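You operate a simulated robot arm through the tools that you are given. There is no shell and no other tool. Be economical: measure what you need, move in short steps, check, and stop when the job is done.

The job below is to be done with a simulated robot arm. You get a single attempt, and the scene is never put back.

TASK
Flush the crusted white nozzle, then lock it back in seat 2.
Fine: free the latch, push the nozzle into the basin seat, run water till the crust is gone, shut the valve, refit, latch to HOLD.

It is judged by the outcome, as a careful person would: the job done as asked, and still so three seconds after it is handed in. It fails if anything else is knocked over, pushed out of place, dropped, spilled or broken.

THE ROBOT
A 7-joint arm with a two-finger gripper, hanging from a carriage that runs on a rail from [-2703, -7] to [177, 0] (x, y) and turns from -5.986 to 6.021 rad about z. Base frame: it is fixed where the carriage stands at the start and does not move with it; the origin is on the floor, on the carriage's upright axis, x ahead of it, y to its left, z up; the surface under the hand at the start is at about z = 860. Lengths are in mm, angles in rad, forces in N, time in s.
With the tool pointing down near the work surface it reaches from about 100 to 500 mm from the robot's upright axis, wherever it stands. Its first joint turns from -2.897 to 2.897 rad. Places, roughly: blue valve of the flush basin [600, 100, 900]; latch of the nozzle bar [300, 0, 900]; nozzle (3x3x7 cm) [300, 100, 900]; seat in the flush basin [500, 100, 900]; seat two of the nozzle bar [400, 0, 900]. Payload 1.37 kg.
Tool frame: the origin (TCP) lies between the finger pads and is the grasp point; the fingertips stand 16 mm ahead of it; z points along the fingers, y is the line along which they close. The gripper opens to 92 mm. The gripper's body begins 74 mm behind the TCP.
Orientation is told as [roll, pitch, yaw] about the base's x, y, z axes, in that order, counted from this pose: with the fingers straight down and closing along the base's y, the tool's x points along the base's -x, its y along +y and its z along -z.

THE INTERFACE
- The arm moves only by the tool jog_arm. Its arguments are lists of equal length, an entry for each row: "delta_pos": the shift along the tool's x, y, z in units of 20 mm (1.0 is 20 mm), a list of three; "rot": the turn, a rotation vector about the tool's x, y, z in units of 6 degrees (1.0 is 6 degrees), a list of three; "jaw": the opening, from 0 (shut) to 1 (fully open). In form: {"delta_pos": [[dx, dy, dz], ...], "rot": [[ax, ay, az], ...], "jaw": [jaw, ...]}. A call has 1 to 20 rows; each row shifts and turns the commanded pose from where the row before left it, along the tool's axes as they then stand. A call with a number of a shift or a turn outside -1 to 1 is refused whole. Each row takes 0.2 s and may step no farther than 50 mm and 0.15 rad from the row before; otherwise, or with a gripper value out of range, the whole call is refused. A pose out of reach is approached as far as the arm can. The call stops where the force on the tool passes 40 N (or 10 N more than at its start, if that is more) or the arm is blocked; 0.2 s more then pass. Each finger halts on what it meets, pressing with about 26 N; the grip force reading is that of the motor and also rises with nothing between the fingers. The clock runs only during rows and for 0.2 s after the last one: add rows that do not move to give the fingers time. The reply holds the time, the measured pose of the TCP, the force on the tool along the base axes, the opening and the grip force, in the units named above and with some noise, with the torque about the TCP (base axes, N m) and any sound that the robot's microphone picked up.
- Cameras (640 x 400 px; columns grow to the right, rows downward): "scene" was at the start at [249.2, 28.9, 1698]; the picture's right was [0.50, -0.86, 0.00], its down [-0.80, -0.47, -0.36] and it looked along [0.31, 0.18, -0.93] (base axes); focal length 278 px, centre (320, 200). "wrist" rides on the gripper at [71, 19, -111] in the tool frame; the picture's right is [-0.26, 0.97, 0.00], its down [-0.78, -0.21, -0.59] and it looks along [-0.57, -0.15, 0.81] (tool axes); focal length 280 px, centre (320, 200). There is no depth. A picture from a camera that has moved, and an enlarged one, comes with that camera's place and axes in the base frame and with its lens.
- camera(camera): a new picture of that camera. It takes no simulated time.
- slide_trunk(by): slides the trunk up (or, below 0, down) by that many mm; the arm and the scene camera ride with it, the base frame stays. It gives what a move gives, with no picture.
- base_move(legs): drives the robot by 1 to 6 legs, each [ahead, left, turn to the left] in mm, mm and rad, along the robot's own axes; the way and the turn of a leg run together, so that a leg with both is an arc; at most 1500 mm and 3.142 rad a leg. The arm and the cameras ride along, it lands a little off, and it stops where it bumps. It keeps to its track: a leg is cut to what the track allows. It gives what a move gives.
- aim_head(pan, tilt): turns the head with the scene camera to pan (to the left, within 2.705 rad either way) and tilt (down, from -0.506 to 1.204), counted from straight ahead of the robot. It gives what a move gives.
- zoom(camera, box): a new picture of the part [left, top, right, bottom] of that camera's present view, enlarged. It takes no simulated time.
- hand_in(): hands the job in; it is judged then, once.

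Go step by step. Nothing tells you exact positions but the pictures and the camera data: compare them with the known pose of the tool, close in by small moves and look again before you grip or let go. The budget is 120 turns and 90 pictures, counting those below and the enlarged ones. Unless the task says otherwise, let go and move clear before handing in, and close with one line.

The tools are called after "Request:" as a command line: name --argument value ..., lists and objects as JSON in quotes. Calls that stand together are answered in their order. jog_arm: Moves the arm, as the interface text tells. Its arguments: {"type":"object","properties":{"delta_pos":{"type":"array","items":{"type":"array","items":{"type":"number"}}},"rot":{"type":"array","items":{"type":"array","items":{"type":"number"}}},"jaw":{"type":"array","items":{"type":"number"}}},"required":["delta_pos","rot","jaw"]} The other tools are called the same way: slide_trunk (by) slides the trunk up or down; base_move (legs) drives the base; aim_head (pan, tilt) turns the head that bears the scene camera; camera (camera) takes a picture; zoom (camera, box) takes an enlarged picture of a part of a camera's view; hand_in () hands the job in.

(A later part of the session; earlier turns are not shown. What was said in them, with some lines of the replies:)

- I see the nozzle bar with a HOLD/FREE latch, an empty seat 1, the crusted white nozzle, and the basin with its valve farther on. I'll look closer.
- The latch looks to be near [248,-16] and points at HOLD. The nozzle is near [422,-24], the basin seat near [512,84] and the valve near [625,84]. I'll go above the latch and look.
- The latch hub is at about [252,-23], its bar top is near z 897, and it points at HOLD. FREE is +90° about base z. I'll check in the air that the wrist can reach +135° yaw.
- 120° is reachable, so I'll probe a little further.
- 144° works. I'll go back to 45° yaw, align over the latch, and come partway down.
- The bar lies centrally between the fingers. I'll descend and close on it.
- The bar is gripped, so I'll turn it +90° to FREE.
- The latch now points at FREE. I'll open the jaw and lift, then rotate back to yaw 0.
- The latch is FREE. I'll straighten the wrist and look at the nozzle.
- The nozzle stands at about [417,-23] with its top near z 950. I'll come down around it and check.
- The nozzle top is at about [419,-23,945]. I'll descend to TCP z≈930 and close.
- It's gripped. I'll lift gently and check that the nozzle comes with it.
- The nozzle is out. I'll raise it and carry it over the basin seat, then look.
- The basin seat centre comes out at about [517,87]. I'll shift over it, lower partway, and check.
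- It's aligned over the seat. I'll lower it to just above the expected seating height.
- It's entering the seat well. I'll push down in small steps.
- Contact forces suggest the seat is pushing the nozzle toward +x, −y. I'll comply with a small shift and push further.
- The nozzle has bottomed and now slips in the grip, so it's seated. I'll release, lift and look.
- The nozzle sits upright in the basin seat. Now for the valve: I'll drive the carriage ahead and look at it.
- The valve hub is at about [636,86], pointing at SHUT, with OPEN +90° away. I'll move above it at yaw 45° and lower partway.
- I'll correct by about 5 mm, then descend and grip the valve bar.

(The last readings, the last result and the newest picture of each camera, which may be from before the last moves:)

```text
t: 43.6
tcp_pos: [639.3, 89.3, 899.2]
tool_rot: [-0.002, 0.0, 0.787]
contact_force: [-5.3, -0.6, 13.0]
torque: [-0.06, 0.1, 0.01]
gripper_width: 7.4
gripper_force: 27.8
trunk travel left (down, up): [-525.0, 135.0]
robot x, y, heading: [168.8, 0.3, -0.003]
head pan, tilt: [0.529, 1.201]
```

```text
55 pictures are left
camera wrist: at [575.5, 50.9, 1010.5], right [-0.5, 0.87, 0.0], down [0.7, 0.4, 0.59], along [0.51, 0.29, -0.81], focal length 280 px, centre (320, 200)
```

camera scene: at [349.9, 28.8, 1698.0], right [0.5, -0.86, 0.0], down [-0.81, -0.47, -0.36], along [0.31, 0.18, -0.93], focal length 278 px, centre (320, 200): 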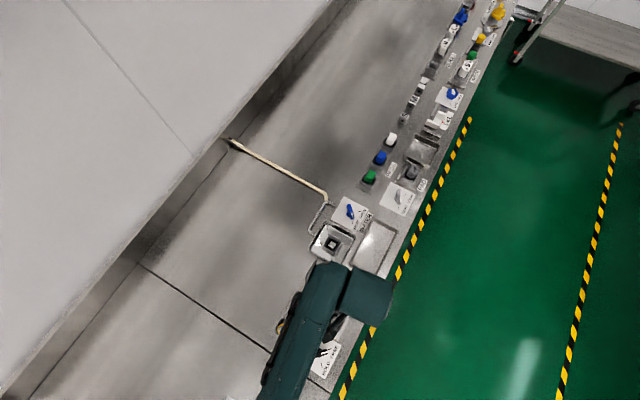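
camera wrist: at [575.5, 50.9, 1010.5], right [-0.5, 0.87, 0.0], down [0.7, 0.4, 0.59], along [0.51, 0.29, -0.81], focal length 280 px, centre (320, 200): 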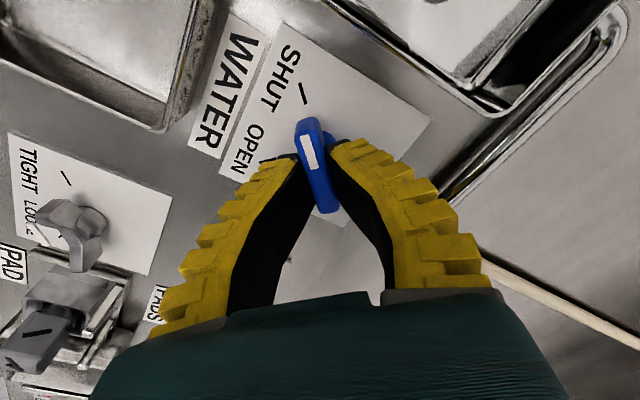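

The valve is gripped. I'll turn it +90° to OPEN.

Request:
jog_arm --delta_pos '[[0.1, 0, -0.1], [0, 0, 0], [0, 0, 0], [0, 0, 0], [0, 0, 0], [0, 0, 0], [0, 0, 0], [0, 0, 0], [0, 0, 0], [0, 0, 0], [0, 0, 0], [0, 0, 0], [0, 0, 0], [0, 0, 0], [0, 0, 0], [0, 0, 0]]' --rot '[[0, 0, 0], [0, 0, -1], [0, 0, -1], [0, 0, -1], [0, 0, -1], [0, 0, -1], [0, 0, -1], [0, 0, -1], [0, 0, -1], [0, 0, -1], [0, 0, -1], [0, 0, -1], [0, 0, -1], [0, 0, -1], [0, 0, -1], [0, 0, -1]]' --jaw '[0, 0, 0, 0, 0, 0, 0, 0, 0, 0, 0, 0, 0, 0, 0, 0]'

Request:
camera --camera "wrist"

Request:
zoom --camera "scene" --box '[240, 160, 400, 280]'

```text
t: 47.0
tcp_pos: [635.8, 87.6, 898.7]
tool_rot: [0.002, -0.004, 2.36]
contact_force: [-13.9, 9.8, 9.6]
torque: [0.18, 0.25, -0.01]
gripper_width: 5.9
gripper_force: 27.4
trunk travel left (down, up): [-525.0, 135.0]
robot x, y, heading: [167.7, -0.7, 0.0]
head pan, tilt: [0.529, 1.201]
```

```text
54 pictures are left
camera wrist: at [673.4, 23.2, 1010.0], right [-0.87, -0.5, 0.0], down [-0.4, 0.7, 0.59], along [-0.3, 0.51, -0.81], focal length 280 px, centre (320, 200)
```

wrist: 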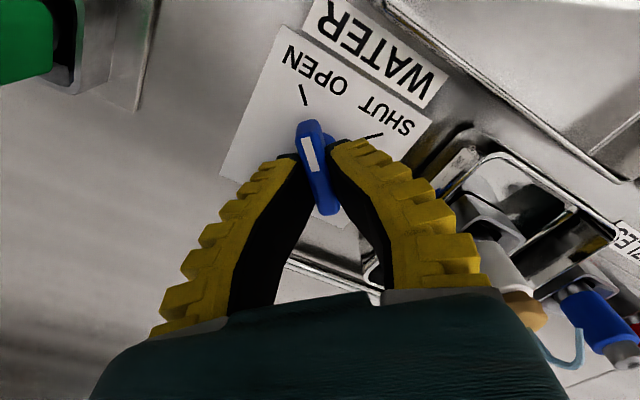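

```text
3.33 times, centred on (320, 220) of scene
camera zoom: at [417.1, 30.1, 1697.7], right [0.5, -0.86, 0.0], down [-0.81, -0.47, -0.36], along [0.31, 0.18, -0.93], focal length 928 px, centre (320, 133)
```

zoom: 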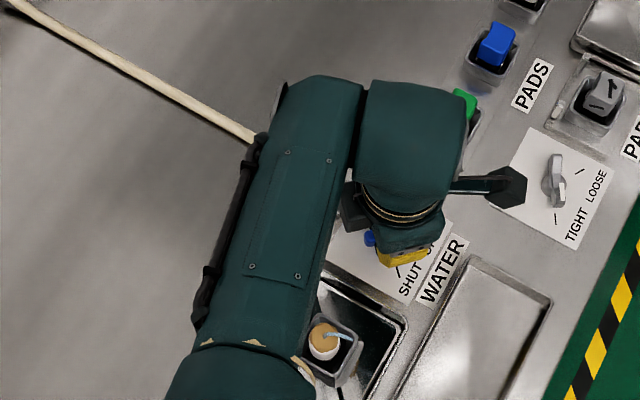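

Water is running, with a thin stream at the nozzle. I'll wait while holding and watch the crust.

Request:
jog_arm --delta_pos '[[0, 0, 0], [0, 0, 0], [0, 0, 0], [0, 0, 0], [0, 0, 0]]' --rot '[[0, 0, 0], [0, 0, 0], [0, 0, 0], [0, 0, 0], [0, 0, 0]]' --jaw '[0, 0, 0, 0, 0]'

Request:
zoom --camera "scene" --box '[300, 220, 360, 265]'

Request:
zoom --camera "wrist" --box '[440, 200, 640, 400]'

```text
t: 48.2
tcp_pos: [634.7, 87.7, 898.2]
tool_rot: [0.002, -0.001, 2.358]
contact_force: [-14.9, 7.3, 9.3]
torque: [0.06, 0.11, -0.01]
gripper_width: 6.0
gripper_force: 27.9
trunk travel left (down, up): [-525.0, 135.0]
robot x, y, heading: [167.4, -0.4, -0.002]
head pan, tilt: [0.529, 1.201]
```

```text
8.89 times, centred on (330, 242) of scene
camera zoom: at [417.1, 30.0, 1697.7], right [0.5, -0.86, 0.0], down [-0.81, -0.47, -0.36], along [0.31, 0.18, -0.93], focal length 2475 px, centre (231, -178)
```

zoom: 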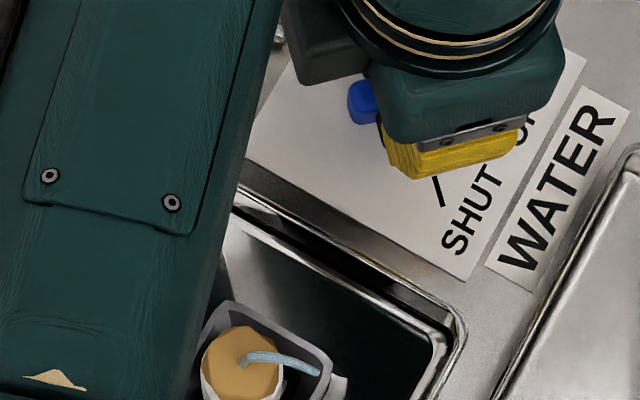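

```text
2.00 times, centred on (540, 300) of wrist
camera zoom: at [673.3, 23.1, 1010.1], right [-0.87, -0.5, 0.0], down [-0.4, 0.7, 0.59], along [-0.3, 0.51, -0.81], focal length 561 px, centre (-120, 0)
```

zoom: 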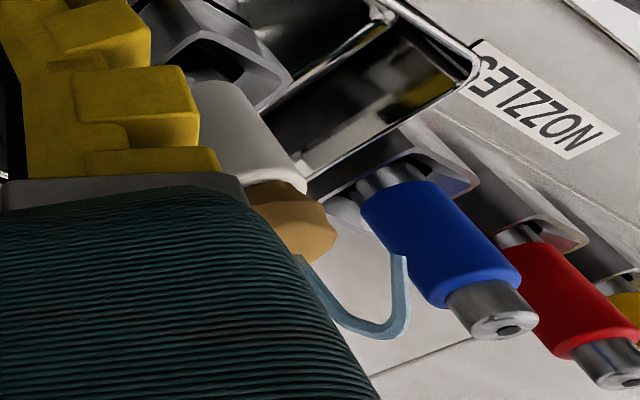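

Request:
jog_arm --delta_pos '[[0, 0, 0], [0, 0, 0], [0, 0, 0], [0, 0, 0], [0, 0, 0], [0, 0, 0], [0, 0, 0], [0, 0, 0], [0, 0, 0], [0, 0, 0], [0, 0, 0], [0, 0, 0], [0, 0, 0], [0, 0, 0], [0, 0, 0], [0, 0, 0], [0, 0, 0], [0, 0, 0], [0, 0, 0], [0, 0, 0]]' --rot '[[0, 0, 0], [0, 0, 0], [0, 0, 0], [0, 0, 0], [0, 0, 0], [0, 0, 0], [0, 0, 0], [0, 0, 0], [0, 0, 0], [0, 0, 0], [0, 0, 0], [0, 0, 0], [0, 0, 0], [0, 0, 0], [0, 0, 0], [0, 0, 0], [0, 0, 0], [0, 0, 0], [0, 0, 0], [0, 0, 0]]' --jaw '[0, 0, 0, 0, 0, 0, 0, 0, 0, 0, 0, 0, 0, 0, 0, 0, 0, 0, 0, 0]'

Request:
zoom --camera "scene" --box '[300, 220, 360, 265]'

```text
t: 52.4
tcp_pos: [634.6, 87.5, 899.9]
tool_rot: [0.003, -0.001, 2.358]
contact_force: [-12.6, 6.1, 7.3]
torque: [0.06, 0.1, -0.02]
gripper_width: 6.2
gripper_force: 28.1
trunk travel left (down, up): [-525.0, 135.0]
robot x, y, heading: [169.6, 1.9, 0.003]
head pan, tilt: [0.529, 1.201]
```

```text
8.89 times, centred on (330, 242) of scene
camera zoom: at [417.1, 29.9, 1697.7], right [0.5, -0.86, 0.0], down [-0.81, -0.47, -0.36], along [0.31, 0.18, -0.93], focal length 2475 px, centre (231, -178)
```

zoom: 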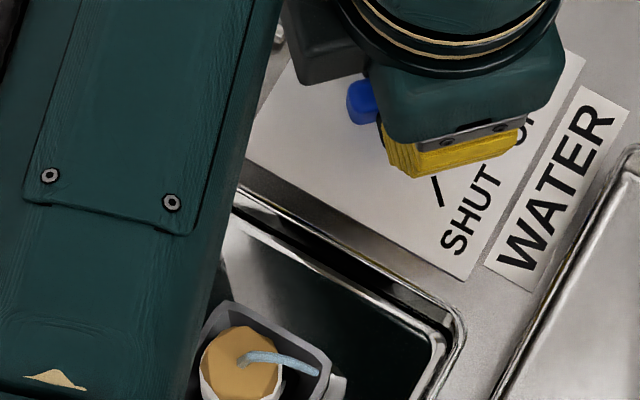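

Request:
jog_arm --delta_pos '[[0, 0, 0], [0, 0, 0], [0, 0, 0], [0, 0, 0], [0, 0, 0], [0, 0, 0], [0, 0, 0], [0, 0, 0], [0, 0, 0], [0, 0, 0], [0, 0, 0], [0, 0, 0], [0, 0, 0], [0, 0, 0], [0, 0, 0], [0, 0, 0], [0, 0, 0], [0, 0, 0], [0, 0, 0], [0, 0, 0]]' --rot '[[0, 0, 0], [0, 0, 0], [0, 0, 0], [0, 0, 0], [0, 0, 0], [0, 0, 0], [0, 0, 0], [0, 0, 0], [0, 0, 0], [0, 0, 0], [0, 0, 0], [0, 0, 0], [0, 0, 0], [0, 0, 0], [0, 0, 0], [0, 0, 0], [0, 0, 0], [0, 0, 0], [0, 0, 0], [0, 0, 0]]' --jaw '[0, 0, 0, 0, 0, 0, 0, 0, 0, 0, 0, 0, 0, 0, 0, 0, 0, 0, 0, 0]'

Request:
jog_arm --delta_pos '[[0, 0, 0], [0, 0, 0], [0, 0, 0], [0, 0, 0], [0, 0, 0], [0, 0, 0], [0, 0, 0], [0, 0, 0], [0, 0, 0], [0, 0, 0], [0, 0, 0], [0, 0, 0], [0, 0, 0], [0, 0, 0], [0, 0, 0], [0, 0, 0], [0, 0, 0], [0, 0, 0], [0, 0, 0], [0, 0, 0]]' --rot '[[0, 0, 0], [0, 0, 0], [0, 0, 0], [0, 0, 0], [0, 0, 0], [0, 0, 0], [0, 0, 0], [0, 0, 0], [0, 0, 0], [0, 0, 0], [0, 0, 0], [0, 0, 0], [0, 0, 0], [0, 0, 0], [0, 0, 0], [0, 0, 0], [0, 0, 0], [0, 0, 0], [0, 0, 0], [0, 0, 0]]' --jaw '[0, 0, 0, 0, 0, 0, 0, 0, 0, 0, 0, 0, 0, 0, 0, 0, 0, 0, 0, 0]'

Request:
zoom --camera "scene" --box '[300, 220, 360, 265]'

Request:
zoom --camera "wrist" --box '[440, 200, 640, 400]'

```text
t: 56.6
tcp_pos: [636.0, 87.6, 899.6]
tool_rot: [0.0, -0.001, 2.359]
contact_force: [-12.1, 5.9, 5.2]
torque: [0.06, 0.13, 0.0]
gripper_width: 5.9
gripper_force: 27.8
trunk travel left (down, up): [-525.0, 135.0]
robot x, y, heading: [168.7, 1.5, -0.005]
head pan, tilt: [0.529, 1.201]
```

```text
t: 60.8
tcp_pos: [637.1, 86.7, 899.6]
tool_rot: [0.002, -0.002, 2.358]
contact_force: [-10.4, 4.9, 4.0]
torque: [0.01, 0.11, -0.03]
gripper_width: 5.8
gripper_force: 27.6
trunk travel left (down, up): [-525.0, 135.0]
robot x, y, heading: [165.8, 1.6, 0.003]
head pan, tilt: [0.529, 1.201]
```

```text
8.89 times, centred on (330, 242) of scene
camera zoom: at [417.3, 29.8, 1697.7], right [0.5, -0.86, 0.0], down [-0.81, -0.47, -0.36], along [0.31, 0.18, -0.93], focal length 2475 px, centre (231, -178)
```

zoom: 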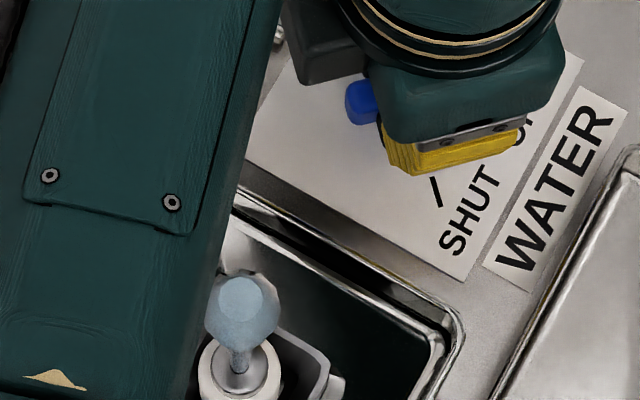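

```text
2.00 times, centred on (540, 300) of wrist
camera zoom: at [673.8, 22.6, 1010.3], right [-0.87, -0.5, 0.0], down [-0.4, 0.7, 0.59], along [-0.3, 0.51, -0.81], focal length 561 px, centre (-120, 0)
```

zoom: 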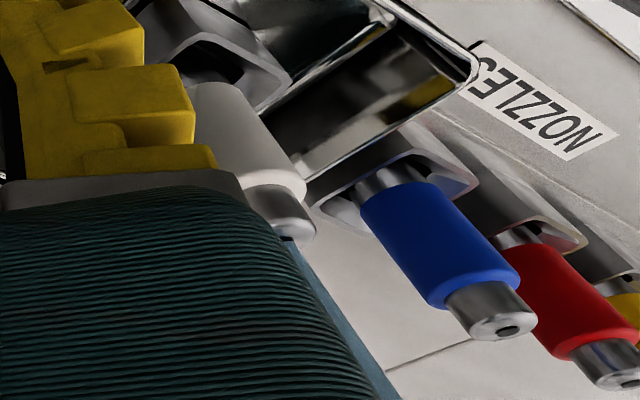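

The crust is gone and the water comes out as a full straight cone. I'll shut the valve by turning it back −90°.

Request:
jog_arm --delta_pos '[[0, 0, 0], [0, 0, 0], [0, 0, 0], [0, 0, 0], [0, 0, 0], [0, 0, 0], [0, 0, 0], [0, 0, 0], [0, 0, 0], [0, 0, 0], [0, 0, 0], [0, 0, 0], [0, 0, 0], [0, 0, 0], [0, 0, 0], [0, 0, 0]]' --rot '[[0, 0, 1], [0, 0, 1], [0, 0, 1], [0, 0, 1], [0, 0, 1], [0, 0, 1], [0, 0, 1], [0, 0, 1], [0, 0, 1], [0, 0, 1], [0, 0, 1], [0, 0, 1], [0, 0, 1], [0, 0, 1], [0, 0, 1], [0, 0, 0.1]]' --jaw '[0, 0, 0, 0, 0, 0, 0, 0, 0, 0, 0, 0, 0, 0, 0, 0]'

Request:
camera --camera "wrist"

Request:
zoom --camera "scene" --box '[280, 200, 380, 275]'

```text
t: 64.2
tcp_pos: [636.6, 86.1, 900.8]
tool_rot: [0.0, 0.002, 0.772]
contact_force: [-4.5, 2.6, -2.2]
torque: [-0.06, 0.06, 0.13]
gripper_width: 6.3
gripper_force: 27.5
trunk travel left (down, up): [-525.0, 135.0]
robot x, y, heading: [170.0, 1.6, 0.001]
head pan, tilt: [0.529, 1.201]
```

```text
47 pictures are left
camera wrist: at [573.9, 50.2, 1011.1], right [-0.49, 0.87, 0.0], down [0.71, 0.4, 0.59], along [0.51, 0.29, -0.81], focal length 280 px, centre (320, 200)
```

wrist: 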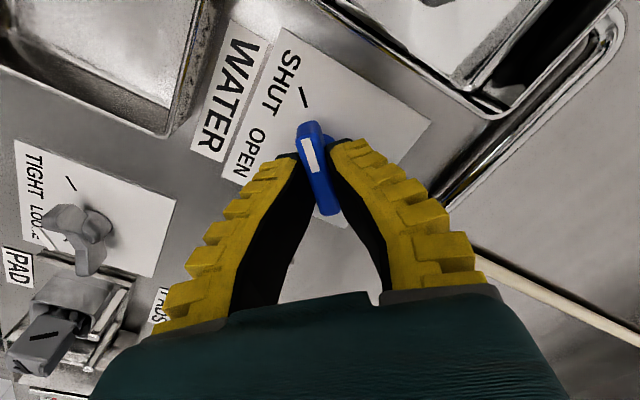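

```text
5.33 times, centred on (330, 238) of scene
camera zoom: at [417.6, 29.4, 1697.9], right [0.5, -0.86, 0.0], down [-0.81, -0.47, -0.36], along [0.31, 0.18, -0.93], focal length 1485 px, centre (267, 0)
```

zoom: 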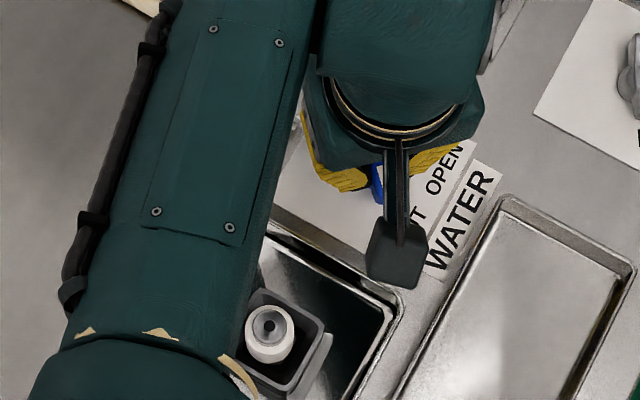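

The water has stopped and the valve is at SHUT. I'll release, rise, straighten the wrist and drive back.

Request:
jog_arm --delta_pos '[[0, 0, 0], [0, 0, 0], [0, 0, -0.5], [0, 0, -1], [0, 0, -1], [0, 0, -1], [0, 0, -1], [0, 0, -1], [0, 0, -1]]' --rot '[[0, 0, 0], [0, 0, 0], [0, 0, 0], [0, 0, 0], [0, 0, 0], [0, 0, 0], [0, 0, 0], [0, 0, 0], [0, 0, 0]]' --jaw '[0.3, 0.4, 0.4, 0.4, 0.4, 0.4, 0.4, 0.4, 0.4]'

Request:
zoom --camera "wrist" --box '[220, 0, 460, 200]'

Request:
jog_arm --delta_pos '[[0, 0, 0], [0, 0, 0], [0, 0, 0], [0, 0, 0], [0, 0, 0], [0, 0, 0], [0, 0, 0], [0, 0, 0]]' --rot '[[0, 0, 1], [0, 0, 1], [0, 0, 1], [0, 0, 1], [0, 0, 1], [0, 0, 1], [0, 0, 1], [0, 0, 0.4]]' --jaw '[0.7, 0.7, 0.7, 0.7, 0.7, 0.7, 0.7, 0.7]'

Request:
base_move --legs '[[-75, 0, 0]]'

```text
t: 66.2
tcp_pos: [638.5, 86.3, 1027.8]
tool_rot: [0.0, 0.0, 0.776]
contact_force: [-0.7, 0.0, 0.1]
torque: [0.01, -0.03, 0.01]
gripper_width: 39.9
gripper_force: 2.6
trunk travel left (down, up): [-525.0, 135.0]
robot x, y, heading: [172.6, -0.3, -0.006]
head pan, tilt: [0.529, 1.201]
```

```text
2.00 times, centred on (340, 100) of wrist
camera zoom: at [574.0, 50.1, 1139.6], right [-0.49, 0.87, 0.0], down [0.71, 0.4, 0.59], along [0.51, 0.29, -0.81], focal length 561 px, centre (280, 400)
```

zoom: 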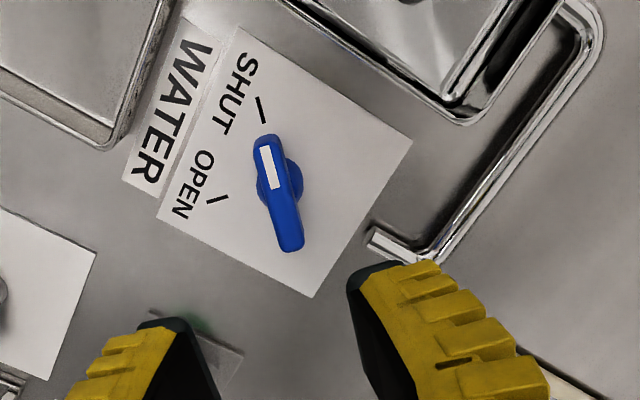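

```text
t: 68.0
tcp_pos: [638.0, 86.6, 1031.0]
tool_rot: [0.001, 0.0, 0.001]
contact_force: [0.5, 0.3, -0.1]
torque: [0.02, 0.0, -0.01]
gripper_width: 66.4
gripper_force: 1.9
trunk travel left (down, up): [-525.0, 135.0]
robot x, y, heading: [167.6, -0.7, 0.002]
head pan, tilt: [0.529, 1.201]
```

```text
t: 69.0
tcp_pos: [562.9, 87.6, 1030.5]
tool_rot: [0.0, -0.001, 0.002]
contact_force: [0.3, -0.4, 0.3]
torque: [0.01, -0.01, 0.0]
gripper_width: 66.5
gripper_force: 1.8
trunk travel left (down, up): [-525.0, 135.0]
robot x, y, heading: [95.1, -0.8, 0.004]
head pan, tilt: [0.529, 1.201]
```

The valve is shut. I'll go over the nozzle now.

Request:
jog_arm --delta_pos '[[0.72, 0, 0], [0.72, 0, 0], [0.72, 0, 0], [0, 0, 0.9], [0, 0, 0.9], [0, 0, 0.9], [0, 0, 0.9]]' --rot '[[0, 0, 0], [0, 0, 0], [0, 0, 0], [0, 0, 0], [0, 0, 0], [0, 0, 0], [0, 0, 0]]' --jaw '[0.6, 0.6, 0.6, 0.6, 0.6, 0.6, 0.6]'

Request:
zoom --camera "wrist" --box '[200, 60, 440, 220]'

```text
t: 70.6
tcp_pos: [521.3, 88.2, 958.0]
tool_rot: [0.0, 0.0, 0.004]
contact_force: [-0.9, 0.3, 0.0]
torque: [0.0, 0.02, 0.0]
gripper_width: 58.0
gripper_force: 2.3
trunk travel left (down, up): [-525.0, 135.0]
robot x, y, heading: [91.5, -0.4, 0.001]
head pan, tilt: [0.529, 1.201]
```

```text
2.50 times, centred on (320, 140) of wrist
camera zoom: at [450.1, 105.4, 1069.4], right [0.26, 0.97, 0.0], down [0.78, -0.21, 0.59], along [0.57, -0.15, -0.81], focal length 701 px, centre (320, 350)
```

zoom: 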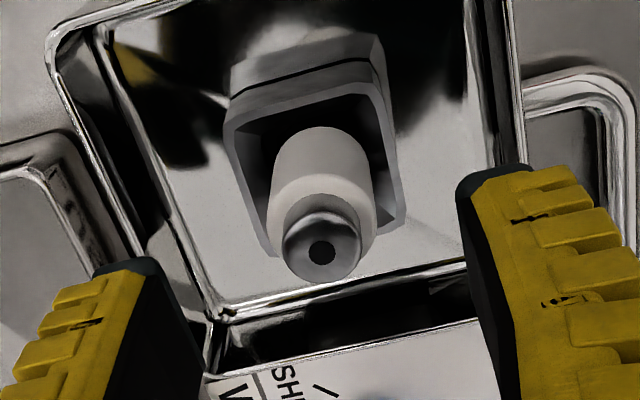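

The cleaned nozzle is centred. I'll descend to TCP z≈916, grip and lift gently.

Request:
jog_arm --delta_pos '[[0, -0.04, 0.7], [0, 0, 0.7], [0, 0, 0.68], [0, 0, 0], [0, 0, 0], [0, 0, 0], [0, 0, 0]]' --rot '[[0, 0, 0], [0, 0, 0], [0, 0, 0], [0, 0, 0], [0, 0, 0], [0, 0, 0], [0, 0, 0]]' --jaw '[0.6, 0.6, 0.6, 0.3, 0.0, 0.0, 0.0]'

Request:
jog_arm --delta_pos '[[0, 0, -0.3], [0, 0, -0.5], [0, 0, -0.6], [0, 0, -0.6]]' --rot '[[0, 0, 0], [0, 0, 0], [0, 0, 0], [0, 0, 0]]' --jaw '[0, 0, 0, 0]'

Request:
camera --camera "wrist"

```text
t: 72.2
tcp_pos: [519.6, 88.1, 918.4]
tool_rot: [0.002, 0.0, 0.004]
contact_force: [1.0, 8.7, -3.4]
torque: [0.09, -0.09, 0.01]
gripper_width: 19.0
gripper_force: 26.0
trunk travel left (down, up): [-525.0, 135.0]
robot x, y, heading: [95.3, -1.1, 0.005]
head pan, tilt: [0.529, 1.201]
```

```text
t: 73.2
tcp_pos: [519.5, 85.9, 957.1]
tool_rot: [-0.001, 0.002, 0.004]
contact_force: [0.0, 0.1, -0.7]
torque: [0.02, 0.04, -0.02]
gripper_width: 18.0
gripper_force: 26.2
trunk travel left (down, up): [-525.0, 135.0]
robot x, y, heading: [94.8, 1.8, -0.001]
head pan, tilt: [0.529, 1.201]
```

```text
43 pictures are left
camera wrist: at [449.9, 104.3, 1068.2], right [0.26, 0.97, 0.0], down [0.78, -0.21, 0.59], along [0.57, -0.15, -0.81], focal length 280 px, centre (320, 200)
```

wrist: 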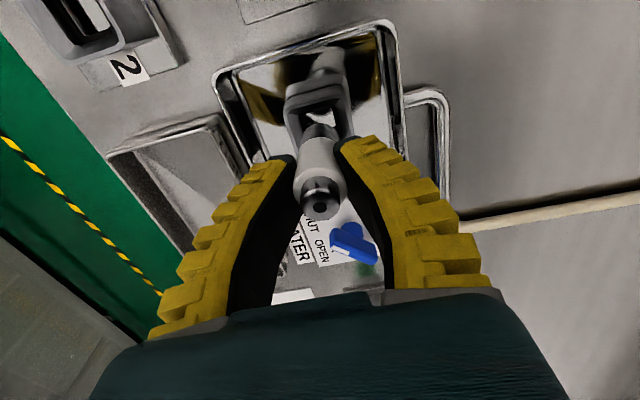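

The nozzle is held. I'll raise it and carry it back over seat 2.

Request:
jog_arm --delta_pos '[[0, 0, -0.9], [0, 0, -0.9], [0, 0, -0.9], [0, 0, -0.9], [0.62, -0.69, 0], [0.62, -0.69, 0], [0.62, -0.69, 0], [0.62, -0.69, 0], [0.62, -0.69, 0], [0.62, -0.69, 0], [0.62, -0.69, 0], [0.6, -0.68, 0]]' --rot '[[0, 0, 0], [0, 0, 0], [0, 0, 0], [0, 0, 0], [0, 0, 0], [0, 0, 0], [0, 0, 0], [0, 0, 0], [0, 0, 0], [0, 0, 0], [0, 0, 0], [0, 0, 0]]' --jaw '[0, 0, 0, 0, 0, 0, 0, 0, 0, 0, 0, 0]'

Request:
zoom --camera "wrist" --box '[220, 20, 460, 220]'

```text
t: 75.8
tcp_pos: [422.7, -24.1, 1027.4]
tool_rot: [0.002, 0.0, 0.002]
contact_force: [-0.2, 1.3, -0.9]
torque: [0.01, 0.03, -0.05]
gripper_width: 17.8
gripper_force: 26.4
trunk travel left (down, up): [-525.0, 135.0]
robot x, y, heading: [95.0, -0.3, 0.004]
head pan, tilt: [0.529, 1.201]
```

```text
2.00 times, centred on (340, 120) of wrist
camera zoom: at [352.7, -7.1, 1139.2], right [0.26, 0.97, 0.0], down [0.78, -0.21, 0.59], along [0.57, -0.15, -0.81], focal length 561 px, centre (280, 360)
```

zoom: 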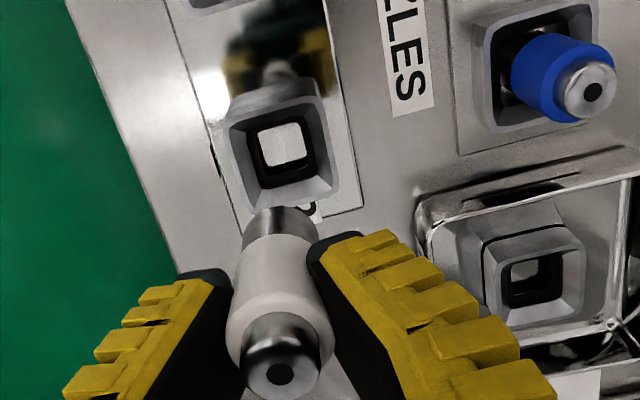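

It's aligned with seat 2, so I'll lower it.

Request:
jog_arm --delta_pos '[[0.07, 0, 0.75], [0, 0, 0.75], [0, 0, 0.75], [0, 0, 0.75], [0, 0, 0.7]]' --rot '[[0, 0, 0], [0, 0, 0], [0, 0, 0], [0, 0, 0], [0, 0, 0]]' --jaw '[0, 0, 0, 0, 0]'

Request:
zoom --camera "wrist" --box '[220, 20, 460, 220]'

```text
t: 77.0
tcp_pos: [420.4, -22.3, 956.0]
tool_rot: [0.0, -0.002, 0.004]
contact_force: [0.1, 0.1, -0.9]
torque: [0.01, 0.01, 0.0]
gripper_width: 17.5
gripper_force: 26.2
trunk travel left (down, up): [-525.0, 135.0]
robot x, y, heading: [94.8, -1.0, -0.001]
head pan, tilt: [0.529, 1.201]
```

```text
2.00 times, centred on (340, 120) of wrist
camera zoom: at [349.6, -5.2, 1066.1], right [0.26, 0.97, 0.0], down [0.78, -0.21, 0.59], along [0.57, -0.15, -0.81], focal length 561 px, centre (280, 360)
```

zoom: 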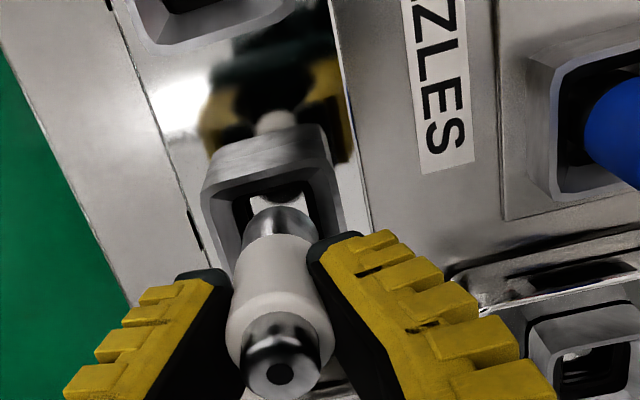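

Request:
jog_arm --delta_pos '[[0, -0.07, 0.3], [0, 0, 0.3], [0, 0, 0.25], [0, 0, 0.2]]' --rot '[[0, 0, 0], [0, 0, 0], [0, 0, 0], [0, 0, 0]]' --jaw '[0, 0, 0, 0]'

```text
t: 78.0
tcp_pos: [422.2, -25.2, 933.5]
tool_rot: [0.0, 0.001, 0.005]
contact_force: [0.7, -0.5, -1.0]
torque: [-0.02, 0.01, 0.01]
gripper_width: 17.6
gripper_force: 25.8
trunk travel left (down, up): [-525.0, 135.0]
robot x, y, heading: [95.7, 3.6, -0.001]
head pan, tilt: [0.529, 1.201]
```

Request:
jog_arm --delta_pos '[[0, 0, 0.1], [0, 0, 0.1], [0, 0, 0.1], [0, 0, 0]]' --rot '[[0, 0, 0], [0, 0, 0], [0, 0, 0], [0, 0, 0]]' --jaw '[0, 0, 0, 0]'

Request:
zoom --camera "wrist" --box '[220, 20, 460, 220]'

```text
t: 79.0
tcp_pos: [420.9, -25.0, 927.5]
tool_rot: [0.001, 0.002, 0.004]
contact_force: [-0.1, -0.3, -1.0]
torque: [0.03, 0.01, -0.01]
gripper_width: 17.6
gripper_force: 25.5
trunk travel left (down, up): [-525.0, 135.0]
robot x, y, heading: [94.0, 0.1, 0.002]
head pan, tilt: [0.529, 1.201]
```

```text
2.00 times, centred on (340, 120) of wrist
camera zoom: at [350.7, -7.6, 1038.9], right [0.26, 0.97, 0.0], down [0.78, -0.21, 0.59], along [0.57, -0.15, -0.81], focal length 561 px, centre (280, 360)
```

zoom: 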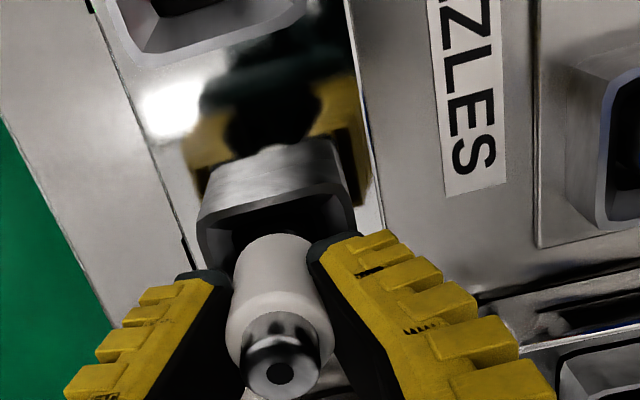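

Still no contact, so I'll continue down in fine steps until it bottoms.

Request:
jog_arm --delta_pos '[[0, 0, 0.1], [0, 0, 0.1], [0, 0, 0]]' --rot '[[0, 0, 0], [0, 0, 0], [0, 0, 0]]' --jaw '[0, 0, 0]'

```text
t: 79.8
tcp_pos: [422.0, -25.2, 924.9]
tool_rot: [-0.001, -0.001, 0.003]
contact_force: [-7.7, 0.6, 20.0]
torque: [0.05, 0.06, 0.01]
gripper_width: 17.6
gripper_force: 26.1
trunk travel left (down, up): [-525.0, 135.0]
robot x, y, heading: [91.1, 0.4, -0.003]
head pan, tilt: [0.529, 1.201]
```

Request:
jog_arm --delta_pos '[[0.08, 0, 0], [0, 0, 0.1], [0, 0, 0.05], [0, 0, 0]]' --rot '[[0, 0, 0], [0, 0, 0], [0, 0, 0], [0, 0, 0]]' --jaw '[0, 0, 0, 0]'

Request:
zoom --camera "wrist" --box '[220, 20, 460, 220]'

```text
t: 80.8
tcp_pos: [421.8, -25.0, 921.7]
tool_rot: [0.002, -0.004, 0.004]
contact_force: [0.1, 0.1, 20.2]
torque: [-0.02, -0.09, 0.01]
gripper_width: 17.9
gripper_force: 26.2
trunk travel left (down, up): [-525.0, 135.0]
robot x, y, heading: [94.0, -3.9, 0.003]
head pan, tilt: [0.529, 1.201]
```

```text
2.00 times, centred on (340, 120) of wrist
camera zoom: at [350.2, -7.5, 1033.8], right [0.26, 0.97, 0.0], down [0.78, -0.21, 0.59], along [0.57, -0.15, -0.81], focal length 561 px, centre (280, 360)
```

zoom: 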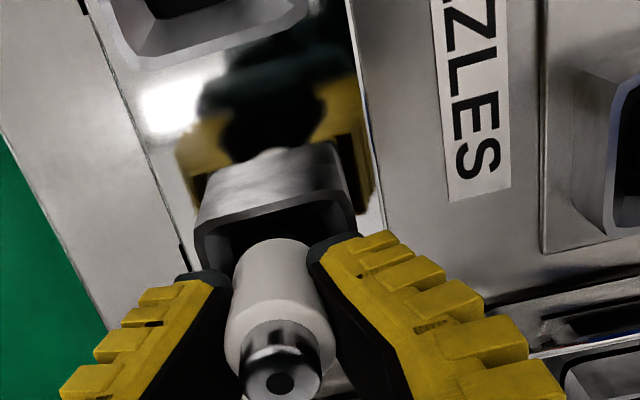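

It has bottomed: the lateral force is gone and it slips in the grip. I'll release, rise and check its height.

Request:
jog_arm --delta_pos '[[0, 0, 0], [0, 0, 0], [0, 0, 0], [0, 0, -0.5], [0, 0, -1], [0, 0, -1], [0, 0, -1], [0, 0, -1], [0, 0, -1]]' --rot '[[0, 0, 0], [0, 0, 0], [0, 0, 0], [0, 0, 0], [0, 0, 0], [0, 0, 0], [0, 0, 0], [0, 0, 0], [0, 0, 0]]' --jaw '[0.3, 0.5, 0.5, 0.5, 0.5, 0.5, 0.5, 0.5, 0.5]'

Request:
zoom --camera "wrist" --box '[240, 20, 400, 160]'

```text
t: 82.8
tcp_pos: [418.7, -25.1, 1032.2]
tool_rot: [-0.003, -0.001, 0.004]
contact_force: [0.2, 0.4, -0.6]
torque: [-0.01, 0.01, 0.02]
gripper_width: 49.0
gripper_force: 2.1
trunk travel left (down, up): [-525.0, 135.0]
robot x, y, heading: [94.2, 0.6, 0.004]
head pan, tilt: [0.529, 1.201]
```

```text
2.86 times, centred on (320, 90) of wrist
camera zoom: at [348.7, -6.4, 1142.9], right [0.26, 0.97, 0.0], down [0.78, -0.21, 0.59], along [0.57, -0.15, -0.81], focal length 801 px, centre (320, 514)
```

zoom: 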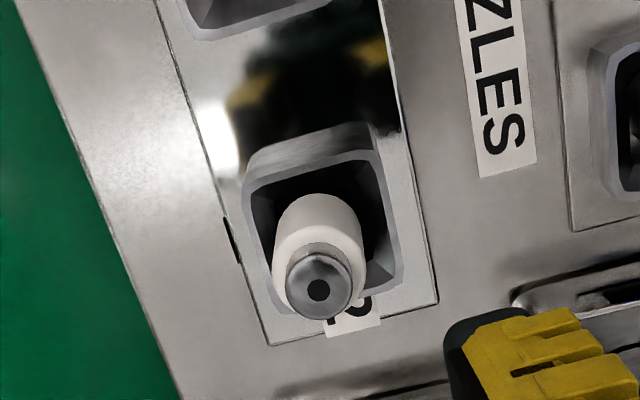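

The nozzle is fully in seat 2. Now for the latch: I'll drive back, turn to 135° yaw and go above it.

Request:
base_move --legs '[[-95, 0, 0]]'

Request:
jog_arm --delta_pos '[[0.9, 0, 0], [0, 0, 0], [0, 0, 0], [0, 0, 0], [0, 0, 0], [0, 0, 0], [0, 0, 0], [0, 0, 0], [0, 0, 0], [0, 0, 0], [0, 0, 0], [0, 0, 0], [0, 0, 0], [0, 0, 0], [0, 0, 0], [0, 0, 0], [0, 0, 0], [0, 0, 0], [0, 0, 0], [0, 0, 0]]' --rot '[[0, 0, -1], [0, 0, -1], [0, 0, -1], [0, 0, -1], [0, 0, -1], [0, 0, -1], [0, 0, -1], [0, 0, -1], [0, 0, -1], [0, 0, -1], [0, 0, -1], [0, 0, -1], [0, 0, -1], [0, 0, -1], [0, 0, -1], [0, 0, -1], [0, 0, -1], [0, 0, -1], [0, 0, -1], [0, 0, -1]]' --jaw '[0.4, 0.4, 0.4, 0.4, 0.4, 0.4, 0.4, 0.4, 0.4, 0.4, 0.4, 0.4, 0.4, 0.4, 0.4, 0.4, 0.4, 0.4, 0.4, 0.4]'

Request:
jog_arm --delta_pos '[[0, 0, 0], [0, 0, 0], [0, 0, 0]]' --rot '[[0, 0, -1], [0, 0, -1], [0, 0, -0.5]]' --jaw '[0.4, 0.4, 0.4]'

```text
t: 83.9
tcp_pos: [324.8, -23.6, 1031.9]
tool_rot: [0.001, 0.001, 0.004]
contact_force: [0.0, 0.8, 0.3]
torque: [0.01, -0.04, -0.02]
gripper_width: 48.9
gripper_force: 2.4
trunk travel left (down, up): [-525.0, 135.0]
robot x, y, heading: [-2.1, -0.5, 0.004]
head pan, tilt: [0.529, 1.201]
```

```text
t: 88.1
tcp_pos: [307.8, -24.2, 1031.6]
tool_rot: [-0.001, 0.0, 2.102]
contact_force: [0.6, 0.1, 0.4]
torque: [-0.04, 0.03, 0.0]
gripper_width: 39.9
gripper_force: 2.3
trunk travel left (down, up): [-525.0, 135.0]
robot x, y, heading: [-0.7, 1.2, -0.002]
head pan, tilt: [0.529, 1.201]
```

```text
t: 88.9
tcp_pos: [307.7, -23.0, 1032.6]
tool_rot: [0.0, 0.0, 2.364]
contact_force: [0.6, 0.0, 0.1]
torque: [-0.02, -0.02, -0.03]
gripper_width: 40.2
gripper_force: 2.4
trunk travel left (down, up): [-525.0, 135.0]
robot x, y, heading: [0.5, 1.3, 0.002]
head pan, tilt: [0.529, 1.201]
```

Request:
jog_arm --delta_pos '[[-0.65, 0.67, 0], [-0.65, 0.67, 0], [-0.64, 0.68, 0], [0, 0, 0.8], [0, 0, 0.8], [0, 0, 0.8], [0, 0, 0.8], [0, 0, 0.8], [0, 0, 0.8], [0, 0, 0.4]]' --rot '[[0, 0, 0], [0, 0, 0], [0, 0, 0], [0, 0, 0], [0, 0, 0], [0, 0, 0], [0, 0, 0], [0, 0, 0], [0, 0, 0], [0, 0, 0]]' --jaw '[0.4, 0.4, 0.4, 0.4, 0.4, 0.4, 0.4, 0.4, 0.4, 0.4]'

Request:
camera --camera "wrist"

```text
t: 91.1
tcp_pos: [251.7, -26.2, 928.7]
tool_rot: [0.0, 0.0, 2.36]
contact_force: [-0.2, -0.4, 0.5]
torque: [0.04, -0.03, -0.02]
gripper_width: 40.1
gripper_force: 2.5
trunk travel left (down, up): [-525.0, 135.0]
robot x, y, heading: [2.0, -0.8, 0.008]
head pan, tilt: [0.529, 1.201]
```

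```text
37 pictures are left
camera wrist: at [289.2, -90.4, 1038.8], right [-0.87, -0.5, 0.0], down [-0.4, 0.7, 0.59], along [-0.29, 0.51, -0.81], focal length 280 px, centre (320, 200)
```

wrist: 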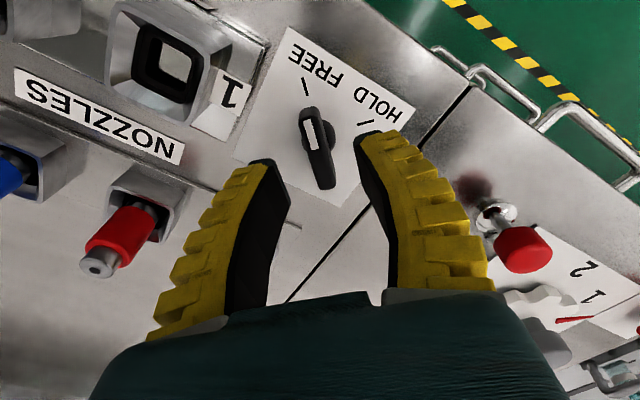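

The latch bar is between the fingers. I'll descend and grip.

Request:
jog_arm --delta_pos '[[0, 0, 0.5], [0, 0, 0.5], [0, 0, 0.45], [0, 0, 0], [0, 0, 0], [0, 0, 0], [0, 0, 0]]' --rot '[[0, 0, 0], [0, 0, 0], [0, 0, 0], [0, 0, 0], [0, 0, 0], [0, 0, 0], [0, 0, 0]]' --jaw '[0.4, 0.4, 0.4, 0.2, 0.0, 0.0, 0.0]'

Request:
camera --camera "wrist"

```text
t: 92.7
tcp_pos: [250.9, -24.0, 898.0]
tool_rot: [-0.002, 0.0, 2.361]
contact_force: [-0.3, 5.3, 10.6]
torque: [0.12, 0.07, 0.0]
gripper_width: 6.2
gripper_force: 28.2
trunk travel left (down, up): [-525.0, 135.0]
robot x, y, heading: [-1.8, -0.2, -0.004]
head pan, tilt: [0.529, 1.201]
```

```text
36 pictures are left
camera wrist: at [288.4, -88.5, 1010.5], right [-0.87, -0.5, 0.0], down [-0.41, 0.7, 0.59], along [-0.29, 0.51, -0.81], focal length 280 px, centre (320, 200)
```

wrist: 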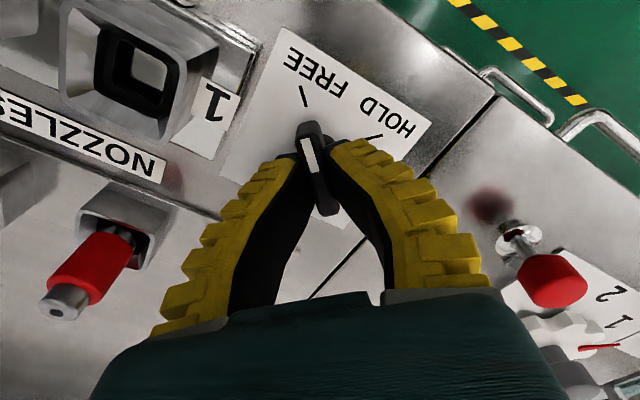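

It's gripped. I'll turn −90° to HOLD.

Request:
jog_arm --delta_pos '[[0, 0, -0.1], [0, 0, 0], [0, 0, 0], [0, 0, 0], [0, 0, 0], [0, 0, 0], [0, 0, 0], [0, 0, 0], [0, 0, 0], [0, 0, 0], [0, 0, 0], [0, 0, 0], [0, 0, 0], [0, 0, 0], [0, 0, 0], [0, 0, 0], [0, 0, 0]]' --rot '[[0, 0, 0], [0, 0, 1], [0, 0, 1], [0, 0, 1], [0, 0, 1], [0, 0, 1], [0, 0, 1], [0, 0, 1], [0, 0, 1], [0, 0, 1], [0, 0, 1], [0, 0, 1], [0, 0, 1], [0, 0, 1], [0, 0, 1], [0, 0, 1], [0, 0, 0.2]]' --jaw '[0, 0, 0, 0, 0, 0, 0, 0, 0, 0, 0, 0, 0, 0, 0, 0, 0]'

Request:
camera --camera "wrist"

```text
t: 96.3
tcp_pos: [252.3, -24.0, 899.6]
tool_rot: [0.0, -0.002, 0.768]
contact_force: [5.8, 10.5, -0.6]
torque: [0.05, 0.01, 0.26]
gripper_width: 6.2
gripper_force: 27.6
trunk travel left (down, up): [-525.0, 135.0]
robot x, y, heading: [-2.2, 0.0, 0.005]
head pan, tilt: [0.529, 1.201]
```

```text
35 pictures are left
camera wrist: at [188.4, -60.3, 1011.5], right [-0.48, 0.88, 0.0], down [0.71, 0.39, 0.59], along [0.52, 0.28, -0.81], focal length 280 px, centre (320, 200)
```

wrist: 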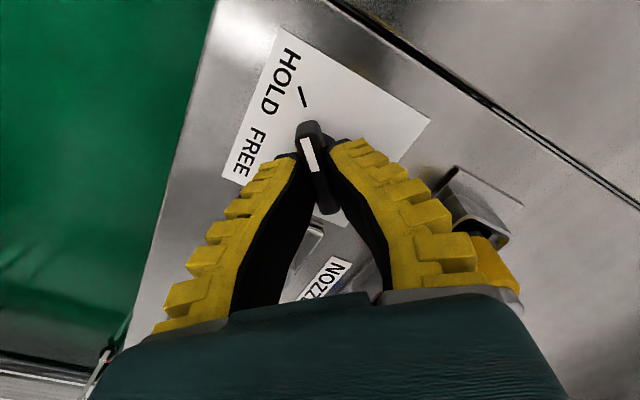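

The latch is at HOLD against its stop. I'll release, rise and check everything.

Request:
jog_arm --delta_pos '[[0, 0, 0], [0, 0, 0], [0, 0, -0.5], [0, 0, -1], [0, 0, -1], [0, 0, -1], [0, 0, -1], [0, 0, -1], [0, 0, -1]]' --rot '[[0, 0, 0], [0, 0, 0], [0, 0, 0], [0, 0, 0], [0, 0, 0], [0, 0, 0], [0, 0, 0], [0, 0, 0], [0, 0, 0]]' --jaw '[0.3, 0.4, 0.4, 0.4, 0.4, 0.4, 0.4, 0.4, 0.4]'

Request:
jog_arm --delta_pos '[[0, 0, -0.8], [0, 0, -0.8], [0, 0, -0.8], [0, 0, -0.8], [0, 0, -0.8], [0, 0, -0.8], [0, 0, 0], [0, 0, 0]]' --rot '[[0, 0, 1], [0, 0, 1], [0, 0, 1], [0, 0, 1], [0, 0, 1], [0, 0, 1], [0, 0, 1], [0, 0, 0.3]]' --jaw '[1, 1, 1, 1, 1, 1, 1, 1]'

Request:
camera --camera "wrist"

Request:
zoom --camera "wrist" --box '[220, 40, 420, 240]'

Request:
camera --camera "scene"

```text
t: 98.3
tcp_pos: [249.8, -26.4, 1031.2]
tool_rot: [0.002, 0.001, 0.768]
contact_force: [-0.5, 0.9, 0.7]
torque: [0.0, 0.0, 0.04]
gripper_width: 40.1
gripper_force: 2.6
trunk travel left (down, up): [-525.0, 135.0]
robot x, y, heading: [0.9, -1.2, 0.002]
head pan, tilt: [0.529, 1.201]
```

```text
t: 100.1
tcp_pos: [250.6, -25.4, 1128.1]
tool_rot: [0.001, 0.001, 0.001]
contact_force: [0.0, -0.5, -0.6]
torque: [0.02, -0.03, 0.0]
gripper_width: 91.7
gripper_force: 0.0
trunk travel left (down, up): [-525.0, 135.0]
robot x, y, heading: [-1.7, -0.8, 0.01]
head pan, tilt: [0.529, 1.201]
```

```text
34 pictures are left
camera wrist: at [181.0, -8.1, 1239.0], right [0.26, 0.97, 0.0], down [0.78, -0.21, 0.59], along [0.57, -0.15, -0.81], focal length 280 px, centre (320, 200)
```

wrist: 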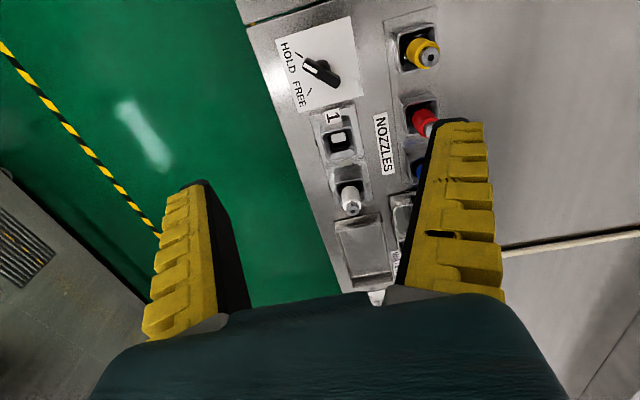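

```text
2.00 times, centred on (320, 140) of wrist
camera zoom: at [181.0, -8.1, 1239.0], right [0.26, 0.97, 0.0], down [0.78, -0.21, 0.59], along [0.57, -0.15, -0.81], focal length 561 px, centre (320, 320)
```

zoom: 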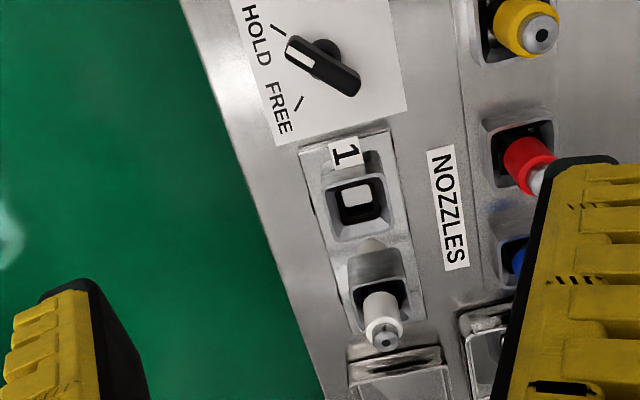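

```text
32 pictures are left
camera scene: at [248.9, 29.4, 1698.1], right [0.51, -0.86, 0.0], down [-0.8, -0.47, -0.36], along [0.31, 0.18, -0.93], focal length 278 px, centre (320, 200)
```

scene: 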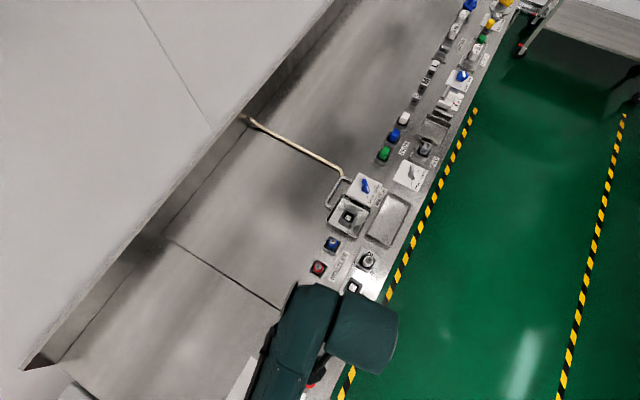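

The nozzle is clean and standing in seat 2, the latch points at HOLD, the valve is at SHUT, and nothing else has moved.

Request:
hand_in

```text
The job is handed in.
```

I flushed the white nozzle until the crust was gone, shut the valve, put the nozzle back in seat 2 and turned the latch to HOLD. The last pictures showed nothing else out of place.
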